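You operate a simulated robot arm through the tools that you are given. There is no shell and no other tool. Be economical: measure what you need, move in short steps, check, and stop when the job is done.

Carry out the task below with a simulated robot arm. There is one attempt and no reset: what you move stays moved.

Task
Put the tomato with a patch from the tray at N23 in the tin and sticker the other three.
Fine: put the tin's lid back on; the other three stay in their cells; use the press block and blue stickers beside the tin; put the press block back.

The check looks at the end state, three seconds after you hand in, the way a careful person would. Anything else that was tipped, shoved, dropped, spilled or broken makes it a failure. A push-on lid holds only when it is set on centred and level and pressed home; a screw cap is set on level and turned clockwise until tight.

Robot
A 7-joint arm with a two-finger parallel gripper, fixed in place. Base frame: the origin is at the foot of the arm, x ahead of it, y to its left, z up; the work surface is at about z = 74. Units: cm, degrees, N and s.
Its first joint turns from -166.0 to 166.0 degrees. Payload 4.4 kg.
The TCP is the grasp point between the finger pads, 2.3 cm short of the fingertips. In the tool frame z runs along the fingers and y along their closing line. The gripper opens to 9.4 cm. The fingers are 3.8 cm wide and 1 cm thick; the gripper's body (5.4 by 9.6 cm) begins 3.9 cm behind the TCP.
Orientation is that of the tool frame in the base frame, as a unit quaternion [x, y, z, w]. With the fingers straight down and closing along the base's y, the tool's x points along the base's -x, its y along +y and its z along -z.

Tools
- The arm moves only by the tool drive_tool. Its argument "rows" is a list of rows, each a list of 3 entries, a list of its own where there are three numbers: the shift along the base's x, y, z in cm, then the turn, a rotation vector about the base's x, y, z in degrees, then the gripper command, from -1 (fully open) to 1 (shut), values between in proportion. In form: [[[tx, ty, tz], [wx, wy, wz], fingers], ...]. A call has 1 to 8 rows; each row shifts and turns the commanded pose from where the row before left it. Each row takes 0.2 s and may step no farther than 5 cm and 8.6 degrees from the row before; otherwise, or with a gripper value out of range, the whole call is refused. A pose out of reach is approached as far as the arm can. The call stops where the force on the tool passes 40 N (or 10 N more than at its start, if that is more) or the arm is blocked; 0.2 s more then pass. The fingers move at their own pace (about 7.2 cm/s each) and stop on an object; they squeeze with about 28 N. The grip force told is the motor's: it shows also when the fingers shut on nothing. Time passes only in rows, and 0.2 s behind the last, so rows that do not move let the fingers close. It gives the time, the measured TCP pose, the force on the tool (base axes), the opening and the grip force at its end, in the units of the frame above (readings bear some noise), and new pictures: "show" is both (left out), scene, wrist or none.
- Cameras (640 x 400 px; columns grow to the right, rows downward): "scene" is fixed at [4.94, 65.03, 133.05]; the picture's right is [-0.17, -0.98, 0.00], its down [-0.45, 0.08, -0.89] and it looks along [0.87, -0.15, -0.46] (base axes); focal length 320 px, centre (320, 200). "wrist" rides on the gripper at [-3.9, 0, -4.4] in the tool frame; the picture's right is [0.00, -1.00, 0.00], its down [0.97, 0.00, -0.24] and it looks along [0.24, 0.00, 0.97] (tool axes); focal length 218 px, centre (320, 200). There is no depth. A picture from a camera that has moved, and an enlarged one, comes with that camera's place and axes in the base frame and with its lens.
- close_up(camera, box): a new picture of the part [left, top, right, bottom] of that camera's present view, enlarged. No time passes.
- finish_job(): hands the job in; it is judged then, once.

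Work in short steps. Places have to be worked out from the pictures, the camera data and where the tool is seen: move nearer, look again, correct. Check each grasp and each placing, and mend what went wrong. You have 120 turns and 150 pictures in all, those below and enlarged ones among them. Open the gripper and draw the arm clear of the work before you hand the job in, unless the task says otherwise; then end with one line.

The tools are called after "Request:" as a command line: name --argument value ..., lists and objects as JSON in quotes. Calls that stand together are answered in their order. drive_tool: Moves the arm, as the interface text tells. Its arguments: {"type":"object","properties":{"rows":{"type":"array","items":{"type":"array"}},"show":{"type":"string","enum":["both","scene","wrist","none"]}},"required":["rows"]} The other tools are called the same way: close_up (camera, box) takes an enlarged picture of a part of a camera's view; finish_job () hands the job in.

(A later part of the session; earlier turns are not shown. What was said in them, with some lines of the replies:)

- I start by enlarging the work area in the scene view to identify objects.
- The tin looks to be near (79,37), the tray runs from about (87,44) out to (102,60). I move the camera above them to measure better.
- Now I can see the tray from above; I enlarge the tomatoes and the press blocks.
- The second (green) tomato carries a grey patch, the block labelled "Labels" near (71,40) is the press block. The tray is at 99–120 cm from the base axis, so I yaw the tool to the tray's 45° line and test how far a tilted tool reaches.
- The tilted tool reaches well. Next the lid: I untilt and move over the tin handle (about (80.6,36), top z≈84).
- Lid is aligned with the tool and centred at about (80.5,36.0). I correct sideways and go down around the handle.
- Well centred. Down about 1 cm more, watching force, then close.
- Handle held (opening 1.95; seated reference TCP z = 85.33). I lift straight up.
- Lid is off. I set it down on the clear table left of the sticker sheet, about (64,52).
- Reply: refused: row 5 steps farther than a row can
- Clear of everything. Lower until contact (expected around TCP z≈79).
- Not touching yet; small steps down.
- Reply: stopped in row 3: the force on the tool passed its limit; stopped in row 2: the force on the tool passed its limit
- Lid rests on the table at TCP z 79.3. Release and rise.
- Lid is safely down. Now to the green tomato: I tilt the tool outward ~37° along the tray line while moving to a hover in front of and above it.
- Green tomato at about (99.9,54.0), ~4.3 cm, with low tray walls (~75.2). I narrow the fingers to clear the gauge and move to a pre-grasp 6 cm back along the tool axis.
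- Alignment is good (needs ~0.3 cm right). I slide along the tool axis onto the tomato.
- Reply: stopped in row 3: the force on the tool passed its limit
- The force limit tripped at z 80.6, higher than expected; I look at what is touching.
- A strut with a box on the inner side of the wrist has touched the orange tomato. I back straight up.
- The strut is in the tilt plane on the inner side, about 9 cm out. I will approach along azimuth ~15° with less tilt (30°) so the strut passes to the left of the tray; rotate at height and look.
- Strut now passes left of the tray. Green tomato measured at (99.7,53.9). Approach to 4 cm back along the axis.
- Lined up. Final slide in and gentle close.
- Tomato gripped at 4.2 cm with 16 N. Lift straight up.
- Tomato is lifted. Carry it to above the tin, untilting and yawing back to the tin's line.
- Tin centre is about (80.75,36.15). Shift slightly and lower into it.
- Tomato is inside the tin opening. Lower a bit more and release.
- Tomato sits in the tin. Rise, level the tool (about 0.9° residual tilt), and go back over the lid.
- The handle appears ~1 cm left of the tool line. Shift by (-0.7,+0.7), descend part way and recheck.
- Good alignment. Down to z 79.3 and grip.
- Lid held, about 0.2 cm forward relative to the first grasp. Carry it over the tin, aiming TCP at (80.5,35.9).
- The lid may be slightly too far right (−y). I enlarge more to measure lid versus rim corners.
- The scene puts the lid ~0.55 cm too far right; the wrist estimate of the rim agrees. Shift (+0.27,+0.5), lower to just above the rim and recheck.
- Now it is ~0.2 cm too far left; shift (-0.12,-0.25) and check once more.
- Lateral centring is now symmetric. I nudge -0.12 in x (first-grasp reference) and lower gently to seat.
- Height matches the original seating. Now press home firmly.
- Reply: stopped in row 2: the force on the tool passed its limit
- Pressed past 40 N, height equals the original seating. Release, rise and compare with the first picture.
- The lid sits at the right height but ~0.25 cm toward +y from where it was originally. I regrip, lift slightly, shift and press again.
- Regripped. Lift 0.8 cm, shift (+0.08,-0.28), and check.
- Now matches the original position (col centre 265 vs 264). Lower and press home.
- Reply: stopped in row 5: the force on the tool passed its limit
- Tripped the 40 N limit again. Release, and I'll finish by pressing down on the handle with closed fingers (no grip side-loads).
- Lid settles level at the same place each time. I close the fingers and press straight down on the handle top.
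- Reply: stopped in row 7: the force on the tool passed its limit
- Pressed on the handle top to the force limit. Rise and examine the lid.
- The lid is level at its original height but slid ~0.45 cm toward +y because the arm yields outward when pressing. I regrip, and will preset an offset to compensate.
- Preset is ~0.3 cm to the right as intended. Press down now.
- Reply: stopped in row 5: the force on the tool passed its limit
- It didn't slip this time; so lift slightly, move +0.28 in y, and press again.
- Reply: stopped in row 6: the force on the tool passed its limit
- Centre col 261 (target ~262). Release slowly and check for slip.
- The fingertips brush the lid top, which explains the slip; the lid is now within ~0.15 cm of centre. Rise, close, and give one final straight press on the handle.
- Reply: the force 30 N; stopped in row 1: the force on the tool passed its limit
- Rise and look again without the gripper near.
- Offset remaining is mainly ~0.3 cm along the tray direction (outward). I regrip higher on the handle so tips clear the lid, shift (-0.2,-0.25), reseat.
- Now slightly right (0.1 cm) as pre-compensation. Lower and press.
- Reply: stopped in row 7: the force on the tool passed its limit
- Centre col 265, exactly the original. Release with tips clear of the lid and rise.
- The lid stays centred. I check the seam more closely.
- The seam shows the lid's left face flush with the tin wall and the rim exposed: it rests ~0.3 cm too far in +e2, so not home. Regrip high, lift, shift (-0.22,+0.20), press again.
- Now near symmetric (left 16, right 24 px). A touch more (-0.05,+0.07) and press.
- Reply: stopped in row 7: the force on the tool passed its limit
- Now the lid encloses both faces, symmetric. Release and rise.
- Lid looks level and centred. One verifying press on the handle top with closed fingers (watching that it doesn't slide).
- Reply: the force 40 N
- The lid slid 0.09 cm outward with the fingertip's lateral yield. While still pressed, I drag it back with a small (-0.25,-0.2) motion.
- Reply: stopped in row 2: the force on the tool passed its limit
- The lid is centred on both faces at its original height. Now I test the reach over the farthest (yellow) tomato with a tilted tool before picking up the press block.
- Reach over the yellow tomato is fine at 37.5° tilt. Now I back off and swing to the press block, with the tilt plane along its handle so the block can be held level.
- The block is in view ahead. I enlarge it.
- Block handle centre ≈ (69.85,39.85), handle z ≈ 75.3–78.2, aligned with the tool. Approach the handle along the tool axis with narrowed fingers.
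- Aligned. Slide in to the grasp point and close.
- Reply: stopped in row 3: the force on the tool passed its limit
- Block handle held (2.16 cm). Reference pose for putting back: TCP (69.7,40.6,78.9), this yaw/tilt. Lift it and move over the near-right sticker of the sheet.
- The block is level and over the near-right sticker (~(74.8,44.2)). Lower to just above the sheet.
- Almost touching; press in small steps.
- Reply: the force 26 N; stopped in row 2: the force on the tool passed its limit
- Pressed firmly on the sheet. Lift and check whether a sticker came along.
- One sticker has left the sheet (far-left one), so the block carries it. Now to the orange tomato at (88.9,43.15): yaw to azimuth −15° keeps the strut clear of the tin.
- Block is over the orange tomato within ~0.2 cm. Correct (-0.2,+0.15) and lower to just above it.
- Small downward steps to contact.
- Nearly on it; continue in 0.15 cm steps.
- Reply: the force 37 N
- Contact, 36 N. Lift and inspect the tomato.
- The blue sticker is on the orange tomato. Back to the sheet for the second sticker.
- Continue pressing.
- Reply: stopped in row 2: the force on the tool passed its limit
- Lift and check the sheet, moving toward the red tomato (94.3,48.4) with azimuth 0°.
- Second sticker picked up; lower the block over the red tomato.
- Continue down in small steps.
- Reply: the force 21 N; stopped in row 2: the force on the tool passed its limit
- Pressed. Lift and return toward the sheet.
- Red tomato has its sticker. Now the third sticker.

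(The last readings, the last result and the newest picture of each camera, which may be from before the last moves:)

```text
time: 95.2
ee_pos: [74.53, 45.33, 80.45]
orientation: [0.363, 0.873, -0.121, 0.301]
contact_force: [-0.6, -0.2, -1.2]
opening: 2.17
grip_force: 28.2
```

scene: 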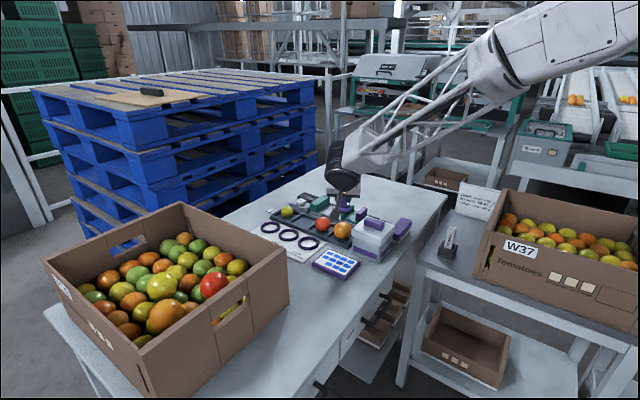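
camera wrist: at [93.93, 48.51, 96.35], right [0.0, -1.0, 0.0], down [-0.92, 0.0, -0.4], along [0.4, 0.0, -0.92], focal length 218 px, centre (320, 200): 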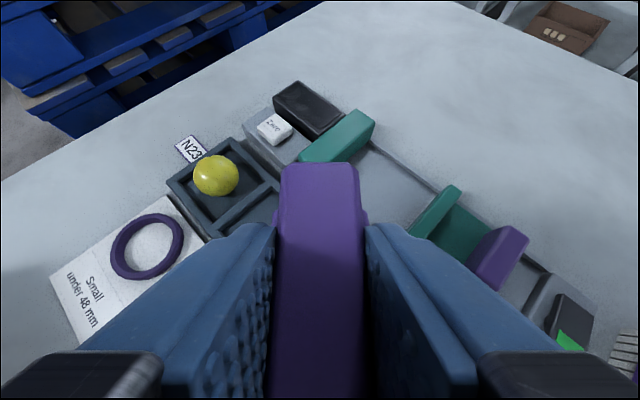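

Request:
drive_tool --rows '[[[0, 0, -0.1], [0, 0, 0], 0.9], [[0, 0, -0.1], [0, 0, 0], 0.9]]' --show "none"

Request:
drive_tool --rows '[[[0, 0, -0.1], [0, 0, 0], 0.9], [[0, 0, -0.1], [0, 0, 0], 0.9]]' --show "none"

```text
time: 95.8
ee_pos: [74.63, 45.38, 80.56]
orientation: [0.363, 0.873, -0.121, 0.302]
contact_force: [-1.5, -1.3, 12.2]
opening: 2.17
grip_force: 27.9
```

```text
time: 96.4
ee_pos: [74.74, 45.43, 80.38]
orientation: [0.363, 0.873, -0.119, 0.303]
contact_force: [-0.6, -1.2, 3.3]
opening: 2.18
grip_force: 28.0
stopped in row 2: the force on the tool passed its limit (the readings are from after the stop); the commanded pose is now the measured one
```

Lift, and swing to the yellow tomato (105.35,59.45) with azimuth 22.5°.

Request:
drive_tool --rows '[[[0, 0, 2], [0, 0, 0], 0.9], [[0, 0, 4.5], [0, 0, 0], 0.9], [[0, 0, 4.5], [0, 0, 7.5], 0.9], [[3.75, 1.7, 0], [0, 0, 7.5], 0.9], [[3.75, 1.7, 0], [0, 0, 7.5], 0.9], [[3.75, 1.7, 0], [0, 0, 7.5], 0.9], [[3.75, 1.7, 0], [0, 0, 7.5], 0.9], [[3.75, 1.7, 0], [0, 0, 7.5], 0.9]]' --show "none"

Request:
drive_tool --rows '[[[3.75, 1.7, 0], [0, 0, 7.5], 0.9], [[3.75, 1.8, 0], [0, 0, 7.5], 0.9], [[3.6, 1.7, 0], [0, 0, 7.5], 0.9], [[0, 0, -3], [0, 0, 0], 0.9]]' --show "wrist"

Request:
close_up --camera "scene" --box '[260, 180, 390, 280]'

```text
time: 98.2
ee_pos: [93.15, 54.1, 91.35]
orientation: [0.002, 0.945, 0.004, 0.326]
contact_force: [-0.3, 0.4, -0.3]
opening: 2.17
grip_force: 27.4
```

```text
time: 99.2
ee_pos: [104.29, 59.19, 88.46]
orientation: [-0.184, 0.928, 0.069, 0.318]
contact_force: [-0.4, 0.8, -1.0]
opening: 2.16
grip_force: 27.4
camera wrist: at [104.81, 59.27, 94.44], right [0.38, -0.92, -0.01], down [-0.85, -0.35, -0.41], along [0.37, 0.17, -0.91], focal length 218 px, centre (320, 200)
```

wrist: 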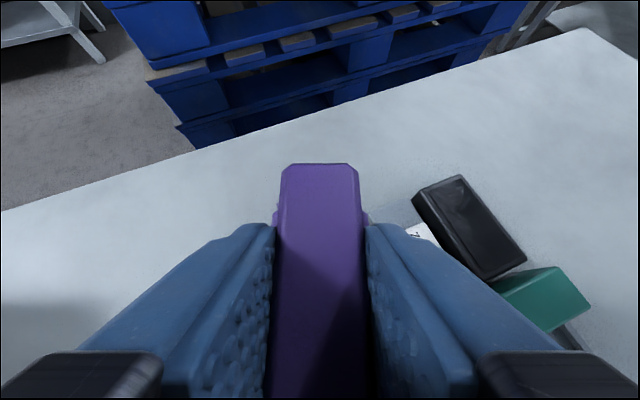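

```text
4.00 times, centred on (325, 230) of scene
camera zoom: at [4.94, 65.03, 133.05], right [-0.17, -0.98, 0.0], down [-0.45, 0.08, -0.89], along [0.87, -0.15, -0.46], focal length 1280 px, centre (300, 80)
```

zoom: 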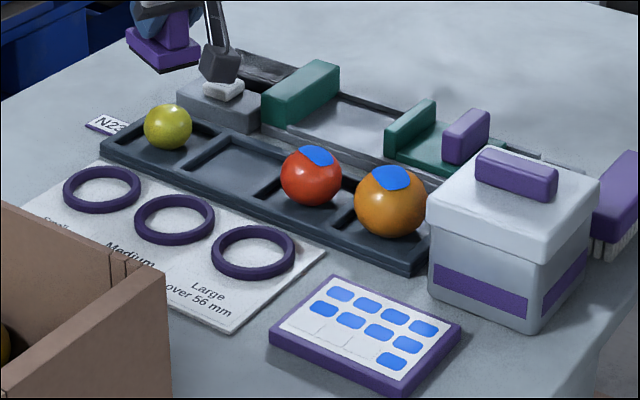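

Third sticker picked. Yellow lines up; correct x +0.35 and lower.

Request:
drive_tool --rows '[[[0.35, -0.05, -2], [0, 0, 0], 0.9], [[0, 0, -1.8], [0, 0, 0], 0.9], [[0, 0, -0.3], [0, 0, 0], 0.9]]' --show "none"

Request:
close_up --camera "scene" --box '[255, 180, 345, 245]'

```text
time: 100.0
ee_pos: [104.7, 59.2, 84.14]
orientation: [-0.182, 0.928, 0.067, 0.317]
contact_force: [0.5, 0.8, -0.5]
opening: 2.16
grip_force: 27.7
```

```text
6.15 times, centred on (300, 212) of scene
camera zoom: at [4.94, 65.03, 133.05], right [-0.17, -0.98, 0.0], down [-0.45, 0.08, -0.89], along [0.87, -0.15, -0.46], focal length 1970 px, centre (443, 123)
```

zoom: 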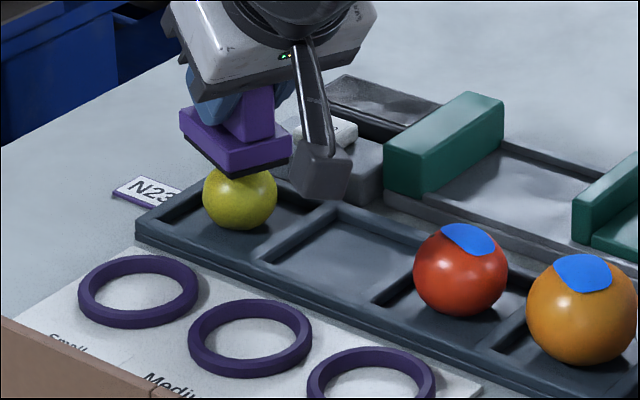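

Good alignment. Small steps down.

Request:
drive_tool --rows '[[[0, 0, -0.15], [0, 0, 0], 0.9], [[0, 0, -0.15], [0, 0, 0], 0.9]]' --show "none"

Request:
drive_tool --rows '[[[0, 0, -0.15], [0, 0, 0], 0.9], [[0, 0, -0.15], [0, 0, 0], 0.9]]' --show "none"

Request:
drive_tool --rows '[[[0, 0, -0.15], [0, 0, 0], 0.9], [[0, 0, -0.1], [0, 0, 0], 0.9]]' --show "none"

```text
time: 100.6
ee_pos: [104.78, 59.11, 83.89]
orientation: [-0.182, 0.928, 0.068, 0.318]
contact_force: [-0.5, 0.2, -0.7]
opening: 2.18
grip_force: 27.9
```

```text
time: 101.2
ee_pos: [104.95, 59.0, 83.61]
orientation: [-0.182, 0.928, 0.067, 0.317]
contact_force: [-0.2, 0.8, -1.1]
opening: 2.16
grip_force: 28.0
```

```text
time: 101.8
ee_pos: [104.87, 59.03, 83.45]
orientation: [-0.183, 0.928, 0.068, 0.319]
contact_force: [0.3, 0.1, -0.3]
opening: 2.17
grip_force: 27.9
```

Request:
drive_tool --rows '[[[0, 0, -0.15], [0, 0, 0], 0.9], [[0, 0, -0.1], [0, 0, 0], 0.9]]' --show "none"

Request:
drive_tool --rows '[[[0, 0, -0.15], [0, 0, 0], 0.9], [[0, 0, -0.1], [0, 0, 0], 0.9]]' --show "none"

Request:
close_up --camera "scene" --box '[255, 180, 345, 245]'

```text
time: 102.4
ee_pos: [105.01, 59.03, 83.35]
orientation: [-0.183, 0.928, 0.068, 0.318]
contact_force: [-2.1, -0.5, 10.4]
opening: 2.17
grip_force: 27.8
```

```text
time: 103.0
ee_pos: [104.95, 59.12, 83.33]
orientation: [-0.183, 0.927, 0.069, 0.32]
contact_force: [-2.6, -1.8, 32.3]
opening: 2.18
grip_force: 28.2
```

```text
6.15 times, centred on (300, 212) of scene
camera zoom: at [4.94, 65.03, 133.05], right [-0.17, -0.98, 0.0], down [-0.45, 0.08, -0.89], along [0.87, -0.15, -0.46], focal length 1970 px, centre (443, 123)
```

zoom: 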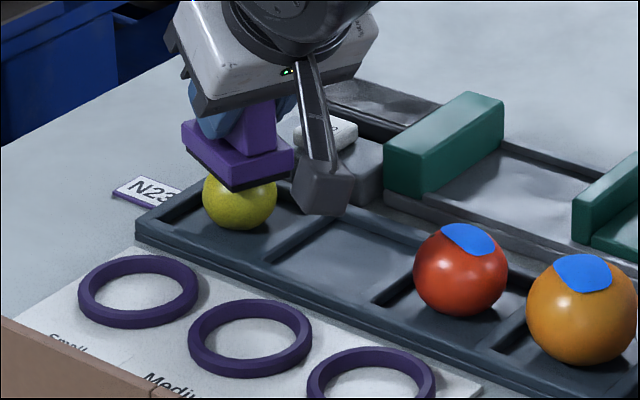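

32 N on the yellow tomato. Lift and return toward the block's home.

Request:
drive_tool --rows '[[[0, 0, 1], [0, 0, 0], 0.9], [[0, 0, 4.5], [0, 0, 0], 0.9], [[-3.6, -1.8, 3], [0, 0, -7.5], 0.9], [[-3.9, -2, 0], [0, 0, -7.5], 0.9], [[-3.9, -2, 0], [0, 0, -7.5], 0.9], [[-3.9, -2, 0], [0, 0, -7.5], 0.9], [[-3.9, -2, 0], [0, 0, -7.5], 0.9], [[-3.9, -2, 0], [0, 0, -7.5], 0.9]]' --show "none"

Request:
drive_tool --rows '[[[-3.9, -2, 0], [0, 0, -7.5], 0.9], [[-3.9, -2, 0], [0, 0, -7.5], 0.9], [[-3.9, -2, 0], [0, 0, -7.5], 0.9]]' --show "none"

Request:
close_up --camera "scene" --box '[260, 180, 410, 290]'

```text
refused: row 3 steps farther than a row can; nothing moved
```

```text
time: 103.8
ee_pos: [92.99, 52.84, 82.88]
orientation: [0.002, 0.946, 0.005, 0.325]
contact_force: [-0.5, 0.1, -0.7]
opening: 2.16
grip_force: 27.9
```

```text
3.64 times, centred on (335, 235) of scene
camera zoom: at [4.94, 65.03, 133.05], right [-0.17, -0.98, 0.0], down [-0.45, 0.08, -0.89], along [0.87, -0.15, -0.46], focal length 1164 px, centre (266, 73)
```

zoom: 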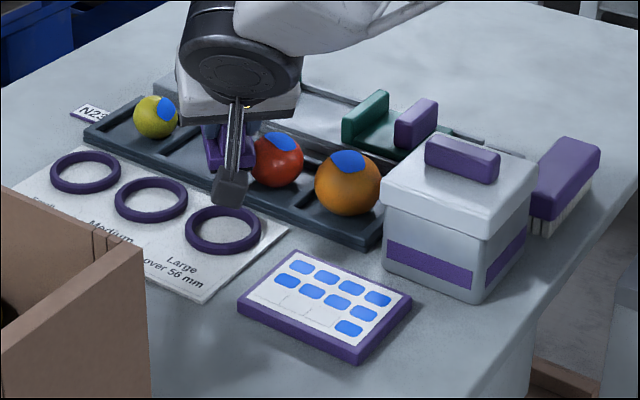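

The lift call was refused and the swing ran at low height; the yellow tomato rolled a little in its cell. I lift straight up now and inspect.

Request:
drive_tool --rows '[[[0, 0, 3], [0, 0, 0], 0.9], [[0, 0, 4.5], [0, 0, 0], 0.9], [[-4, -2, 1], [0, 0, -7.5], 0.9]]' --show "wrist"

Request:
close_up --camera "scene" --box '[265, 185, 365, 255]'

```text
time: 104.6
ee_pos: [89.14, 51.07, 91.25]
orientation: [0.065, 0.944, -0.017, 0.324]
contact_force: [0.6, 0.3, -2.3]
opening: 2.15
grip_force: 28.2
camera wrist: at [89.66, 50.95, 97.19], right [-0.13, -0.99, -0.01], down [-0.91, 0.12, -0.41], along [0.4, -0.04, -0.91], focal length 218 px, centre (320, 200)
```

wrist: 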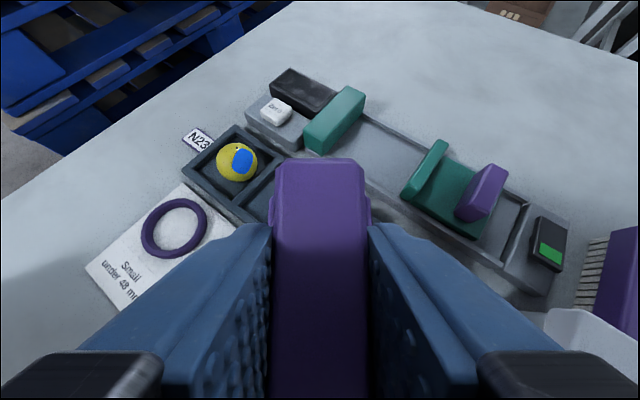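

```text
5.71 times, centred on (315, 220) of scene
camera zoom: at [4.94, 65.03, 133.05], right [-0.17, -0.98, 0.0], down [-0.45, 0.08, -0.89], along [0.87, -0.15, -0.46], focal length 1829 px, centre (349, 86)
```

zoom: 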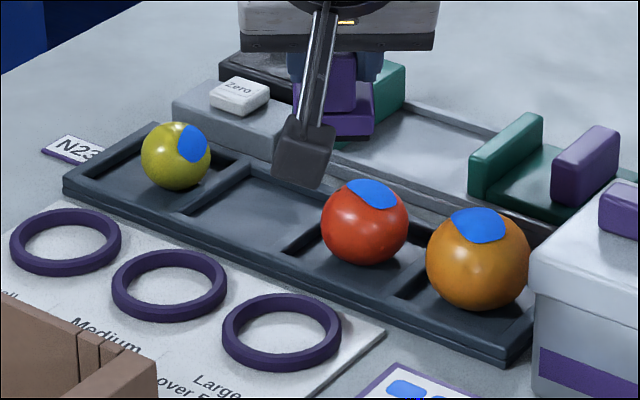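

No harm: the yellow tomato sits in its cell with its sticker on. Now bring the block home at safe height.

Request:
drive_tool --rows '[[[-3.9, -2.1, 0], [0, 0, -7.5], 0.9], [[-3.9, -2.1, 0], [0, 0, -7.5], 0.9], [[-3.9, -2.1, 0], [0, 0, -7.5], 0.9], [[-3.9, -2.1, 0], [0, 0, -7.5], 0.9], [[-3.8, -2, 0], [0, 0, -7.5], 0.9]]' --show "none"

Request:
close_up --camera "scene" --box '[320, 210, 410, 285]'

```text
time: 105.8
ee_pos: [69.64, 40.44, 91.49]
orientation: [0.364, 0.873, -0.12, 0.302]
contact_force: [0.4, 0.7, -0.8]
opening: 2.16
grip_force: 28.5
```

```text
5.33 times, centred on (365, 248) of scene
camera zoom: at [4.94, 65.03, 133.05], right [-0.17, -0.98, 0.0], down [-0.45, 0.08, -0.89], along [0.87, -0.15, -0.46], focal length 1707 px, centre (80, -53)
```

zoom: 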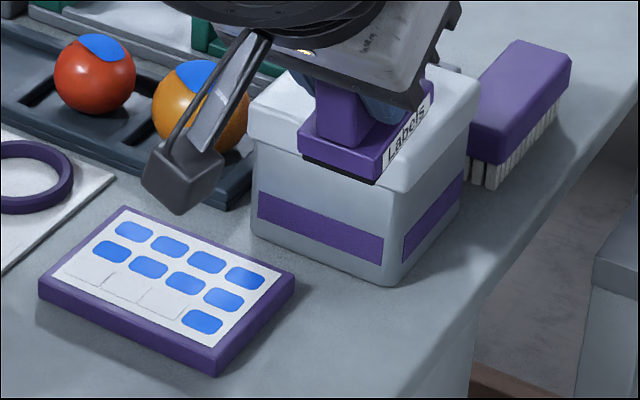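

At the home position. Lower to near the table.

Request:
drive_tool --rows '[[[0, 0.1, -4.5], [0, 0, 0], 0.9], [[0, 0, -4.5], [0, 0, 0], 0.9], [[0, 0, -2.2], [0, 0, 0], 0.9]]' --show "none"

Request:
drive_tool --rows '[[[0, 0, -0.2], [0, 0, 0], 0.9], [[0, 0, -0.15], [0, 0, 0], 0.9], [[0, 0, -0.15], [0, 0, 0], 0.9]]' --show "none"

Request:
close_up --camera "scene" --box '[320, 215, 410, 290]'

```text
time: 106.6
ee_pos: [69.74, 40.56, 80.49]
orientation: [0.364, 0.873, -0.119, 0.302]
contact_force: [-0.4, 0.1, -0.7]
opening: 2.16
grip_force: 27.7
```

```text
time: 107.4
ee_pos: [69.65, 40.71, 79.72]
orientation: [0.364, 0.873, -0.12, 0.302]
contact_force: [-0.5, -0.5, -0.3]
opening: 2.15
grip_force: 28.2
```

```text
5.33 times, centred on (365, 252) of scene
camera zoom: at [4.94, 65.03, 133.05], right [-0.17, -0.98, 0.0], down [-0.45, 0.08, -0.89], along [0.87, -0.15, -0.46], focal length 1707 px, centre (80, -80)
```

zoom: 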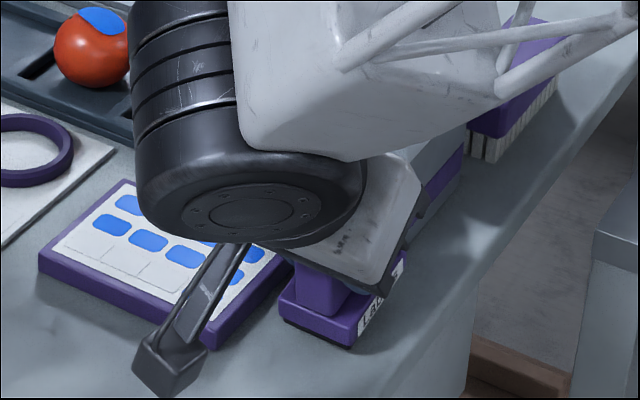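

About 0.6 cm to go.

Request:
drive_tool --rows '[[[0, 0, -0.25], [0, 0, 0], 0.9], [[0, 0, -0.2], [0, 0, 0], 0.9]]' --show "none"

Request:
drive_tool --rows '[[[0, 0, -0.12], [0, 0, 0], 0.9], [[0, 0, -0.1], [0, 0, 0], 0.9]]' --show "none"

Request:
drive_tool --rows '[[[0, 0, -0.1], [0, 0, 0], 0.9], [[0, 0, -0.1], [0, 0, 0], 0.9]]' --show "none"

```text
time: 108.0
ee_pos: [69.92, 40.87, 79.37]
orientation: [0.364, 0.873, -0.119, 0.301]
contact_force: [-0.1, -2.4, 8.2]
opening: 2.17
grip_force: 28.0
```

```text
time: 108.6
ee_pos: [70.07, 40.88, 79.19]
orientation: [0.364, 0.873, -0.119, 0.304]
contact_force: [-0.9, -0.1, 5.9]
opening: 2.15
grip_force: 28.1
stopped in row 2: the force on the tool passed its limit (the readings are from after the stop); the commanded pose is now the measured one
```

```text
time: 109.2
ee_pos: [70.22, 40.89, 79.23]
orientation: [0.365, 0.872, -0.118, 0.304]
contact_force: [-8.0, 0.5, 32.2]
opening: 2.14
grip_force: 28.0
```

Block stands on the table ~0.45 cm off its original spot. Lift a little, shift (-0.4,-0.25), set down lightly.

Request:
drive_tool --rows '[[[0, 0, 0.6], [0, 0, 0], 0.9], [[-0.4, -0.25, 0], [0, 0, 0], 0.9], [[0, 0, -0.3], [0, 0, 0], 0.9], [[0, 0, -0.15], [0, 0, 0], 0.9], [[0, 0, 0], [0, 0, 0], 0.9]]' --show "none"

Request:
close_up --camera "scene" --box '[320, 215, 410, 290]'

```text
time: 110.4
ee_pos: [69.73, 40.71, 79.22]
orientation: [0.364, 0.872, -0.118, 0.304]
contact_force: [-3.2, -0.2, 12.1]
opening: 2.16
grip_force: 27.9
```

```text
5.33 times, centred on (365, 252) of scene
camera zoom: at [4.94, 65.03, 133.05], right [-0.17, -0.98, 0.0], down [-0.45, 0.08, -0.89], along [0.87, -0.15, -0.46], focal length 1707 px, centre (80, -80)
```

zoom: 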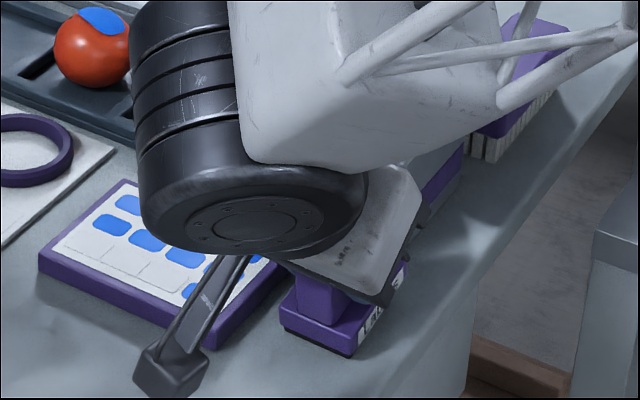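

Standing at its original place with 12 N contact. Release and draw back along the tool axis.

Request:
drive_tool --rows '[[[0, 0, 0.05], [0, 0, 0], 0.5], [[0, 0, 0], [0, 0, 0], 0.3], [[0, 0, 0], [0, 0, 0], 0.1], [[-0.43, 0.43, 0.8], [0, 0, 0], 0.1], [[-1.3, 1.3, 2.4], [0, 0, 0], 0.1], [[-1.7, 1.7, 3.2], [0, 0, 0], 0.1], [[-1, 1, 4], [0, 0, 0], -0.5]]'

Request:
close_up --camera "scene" --box '[300, 195, 410, 290]'

```text
time: 112.0
ee_pos: [65.24, 45.2, 89.41]
orientation: [0.364, 0.872, -0.12, 0.304]
contact_force: [-0.8, -0.8, -0.7]
opening: 7.05
grip_force: 0.0
camera wrist: at [65.49, 44.96, 95.31], right [-0.71, -0.71, -0.01], down [-0.64, 0.65, -0.41], along [0.3, -0.28, -0.91], focal length 218 px, centre (320, 200)
```

scene: 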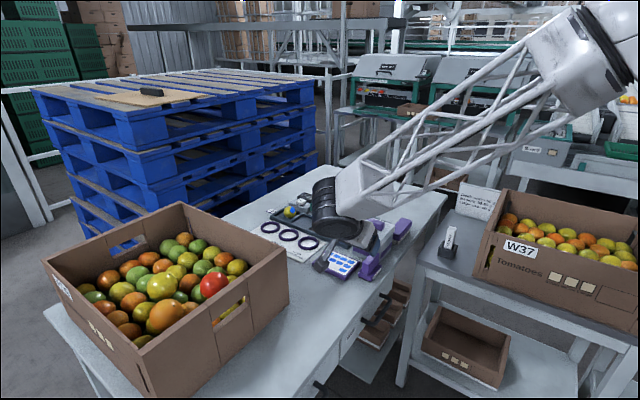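
wrist: 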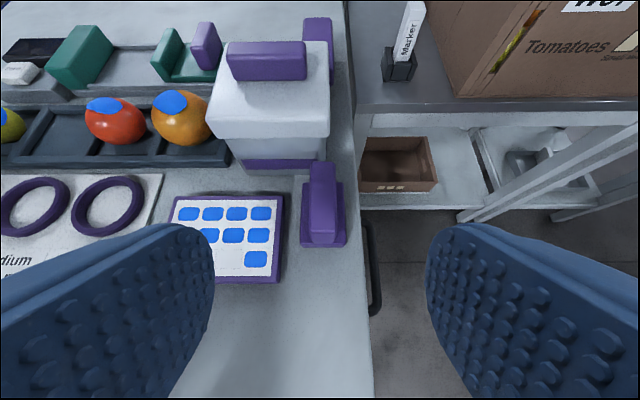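

```text
4.21 times, centred on (355, 242) of scene
camera zoom: at [4.94, 65.03, 133.05], right [-0.17, -0.98, 0.0], down [-0.45, 0.08, -0.89], along [0.87, -0.15, -0.46], focal length 1348 px, centre (173, 21)
```

zoom: 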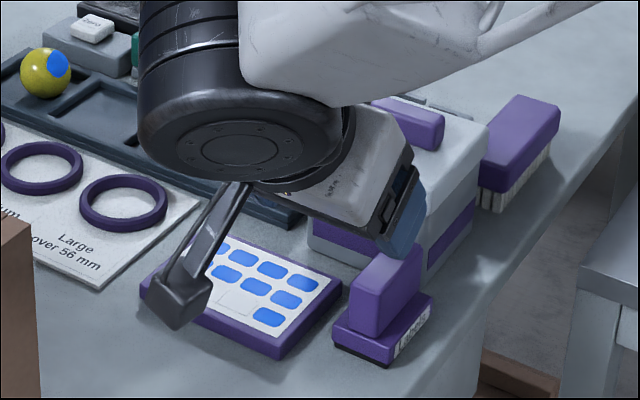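

Block stands at home. Move the arm up and away, then check the lid and everything.

Request:
drive_tool --rows '[[[-0.5, 0.5, 4.5], [5, 5, 0], -1], [[-0.5, 0.5, 4.5], [5, 5, 0], -1], [[0, 0, 4.5], [5, 5, 0], -1], [[-2, 1, 3], [5, 5, 0], -1], [[-2, 1, 2], [5, 5, 0], -1]]'

Request:
close_up --camera "scene" --box '[350, 226, 398, 256]'

Request:
close_up --camera "scene" --box '[250, 185, 420, 290]'

```text
time: 113.2
ee_pos: [60.09, 48.4, 108.08]
orientation: [0.386, 0.922, -0.004, 0.022]
contact_force: [0.3, 0.0, -0.1]
opening: 9.41
grip_force: 0.1
camera wrist: at [62.8, 45.76, 112.72], right [-0.71, -0.7, -0.01], down [-0.69, 0.7, 0.2], along [-0.13, 0.15, -0.98], focal length 218 px, centre (320, 200)
```

scene: 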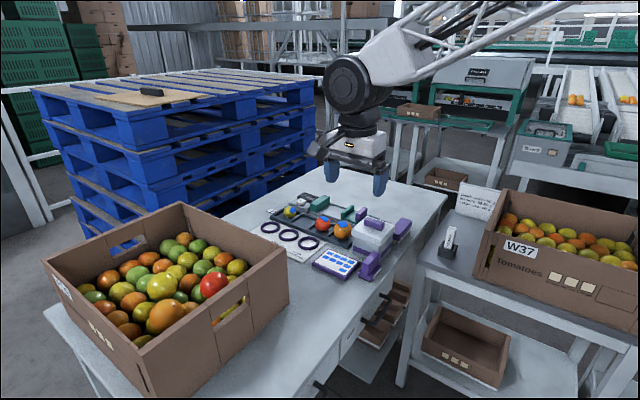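
wrist: 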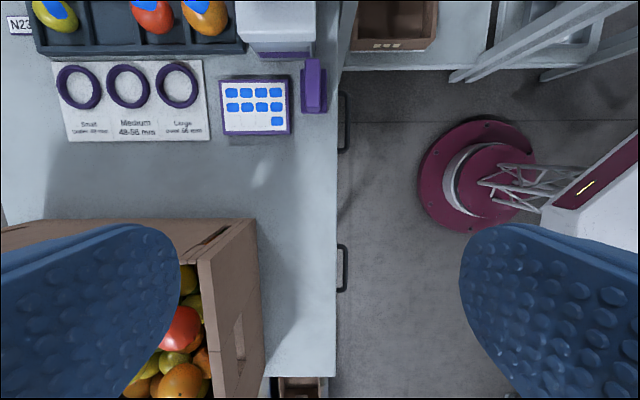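

```text
13.33 times, centred on (374, 241) of scene
camera zoom: at [4.94, 65.03, 133.05], right [-0.17, -0.98, 0.0], down [-0.45, 0.08, -0.89], along [0.87, -0.15, -0.46], focal length 4268 px, centre (-400, -347)
```

zoom: 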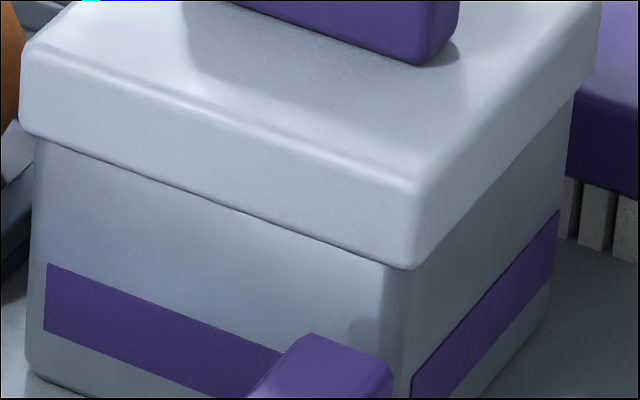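

```text
3.76 times, centred on (335, 238) of scene
camera zoom: at [4.94, 65.03, 133.05], right [-0.17, -0.98, 0.0], down [-0.45, 0.08, -0.89], along [0.87, -0.15, -0.46], focal length 1205 px, centre (264, 59)
```

zoom: 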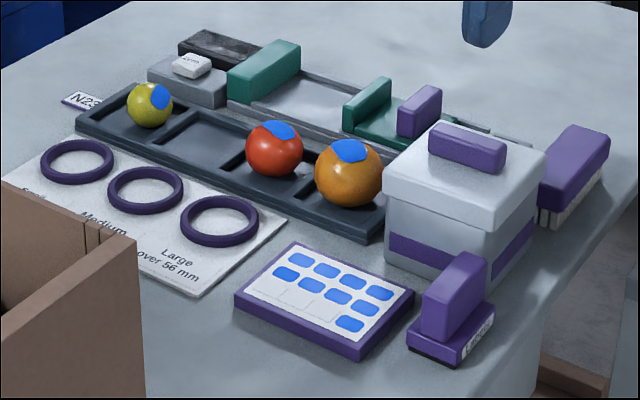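

The lid sits level and centred in its low, seated position. All three tomatoes carry stickers in their cells, the press block is back and the arm is clear, so I hand in.

Request:
finish_job

```text
The job is handed in.
```

I put the green tomato with the patch in the tin, put a blue sticker on each of the other three in their cells, put the press block back and handed the job in. The lid is back on, level and roughly centred, and was pressed to the 40 N limit; I did not confirm that it grips, and in an earlier press it shifted by about 1 mm. The yellow tomato also rolled slightly in its cell when a lift was refused, but it kept its sticker.
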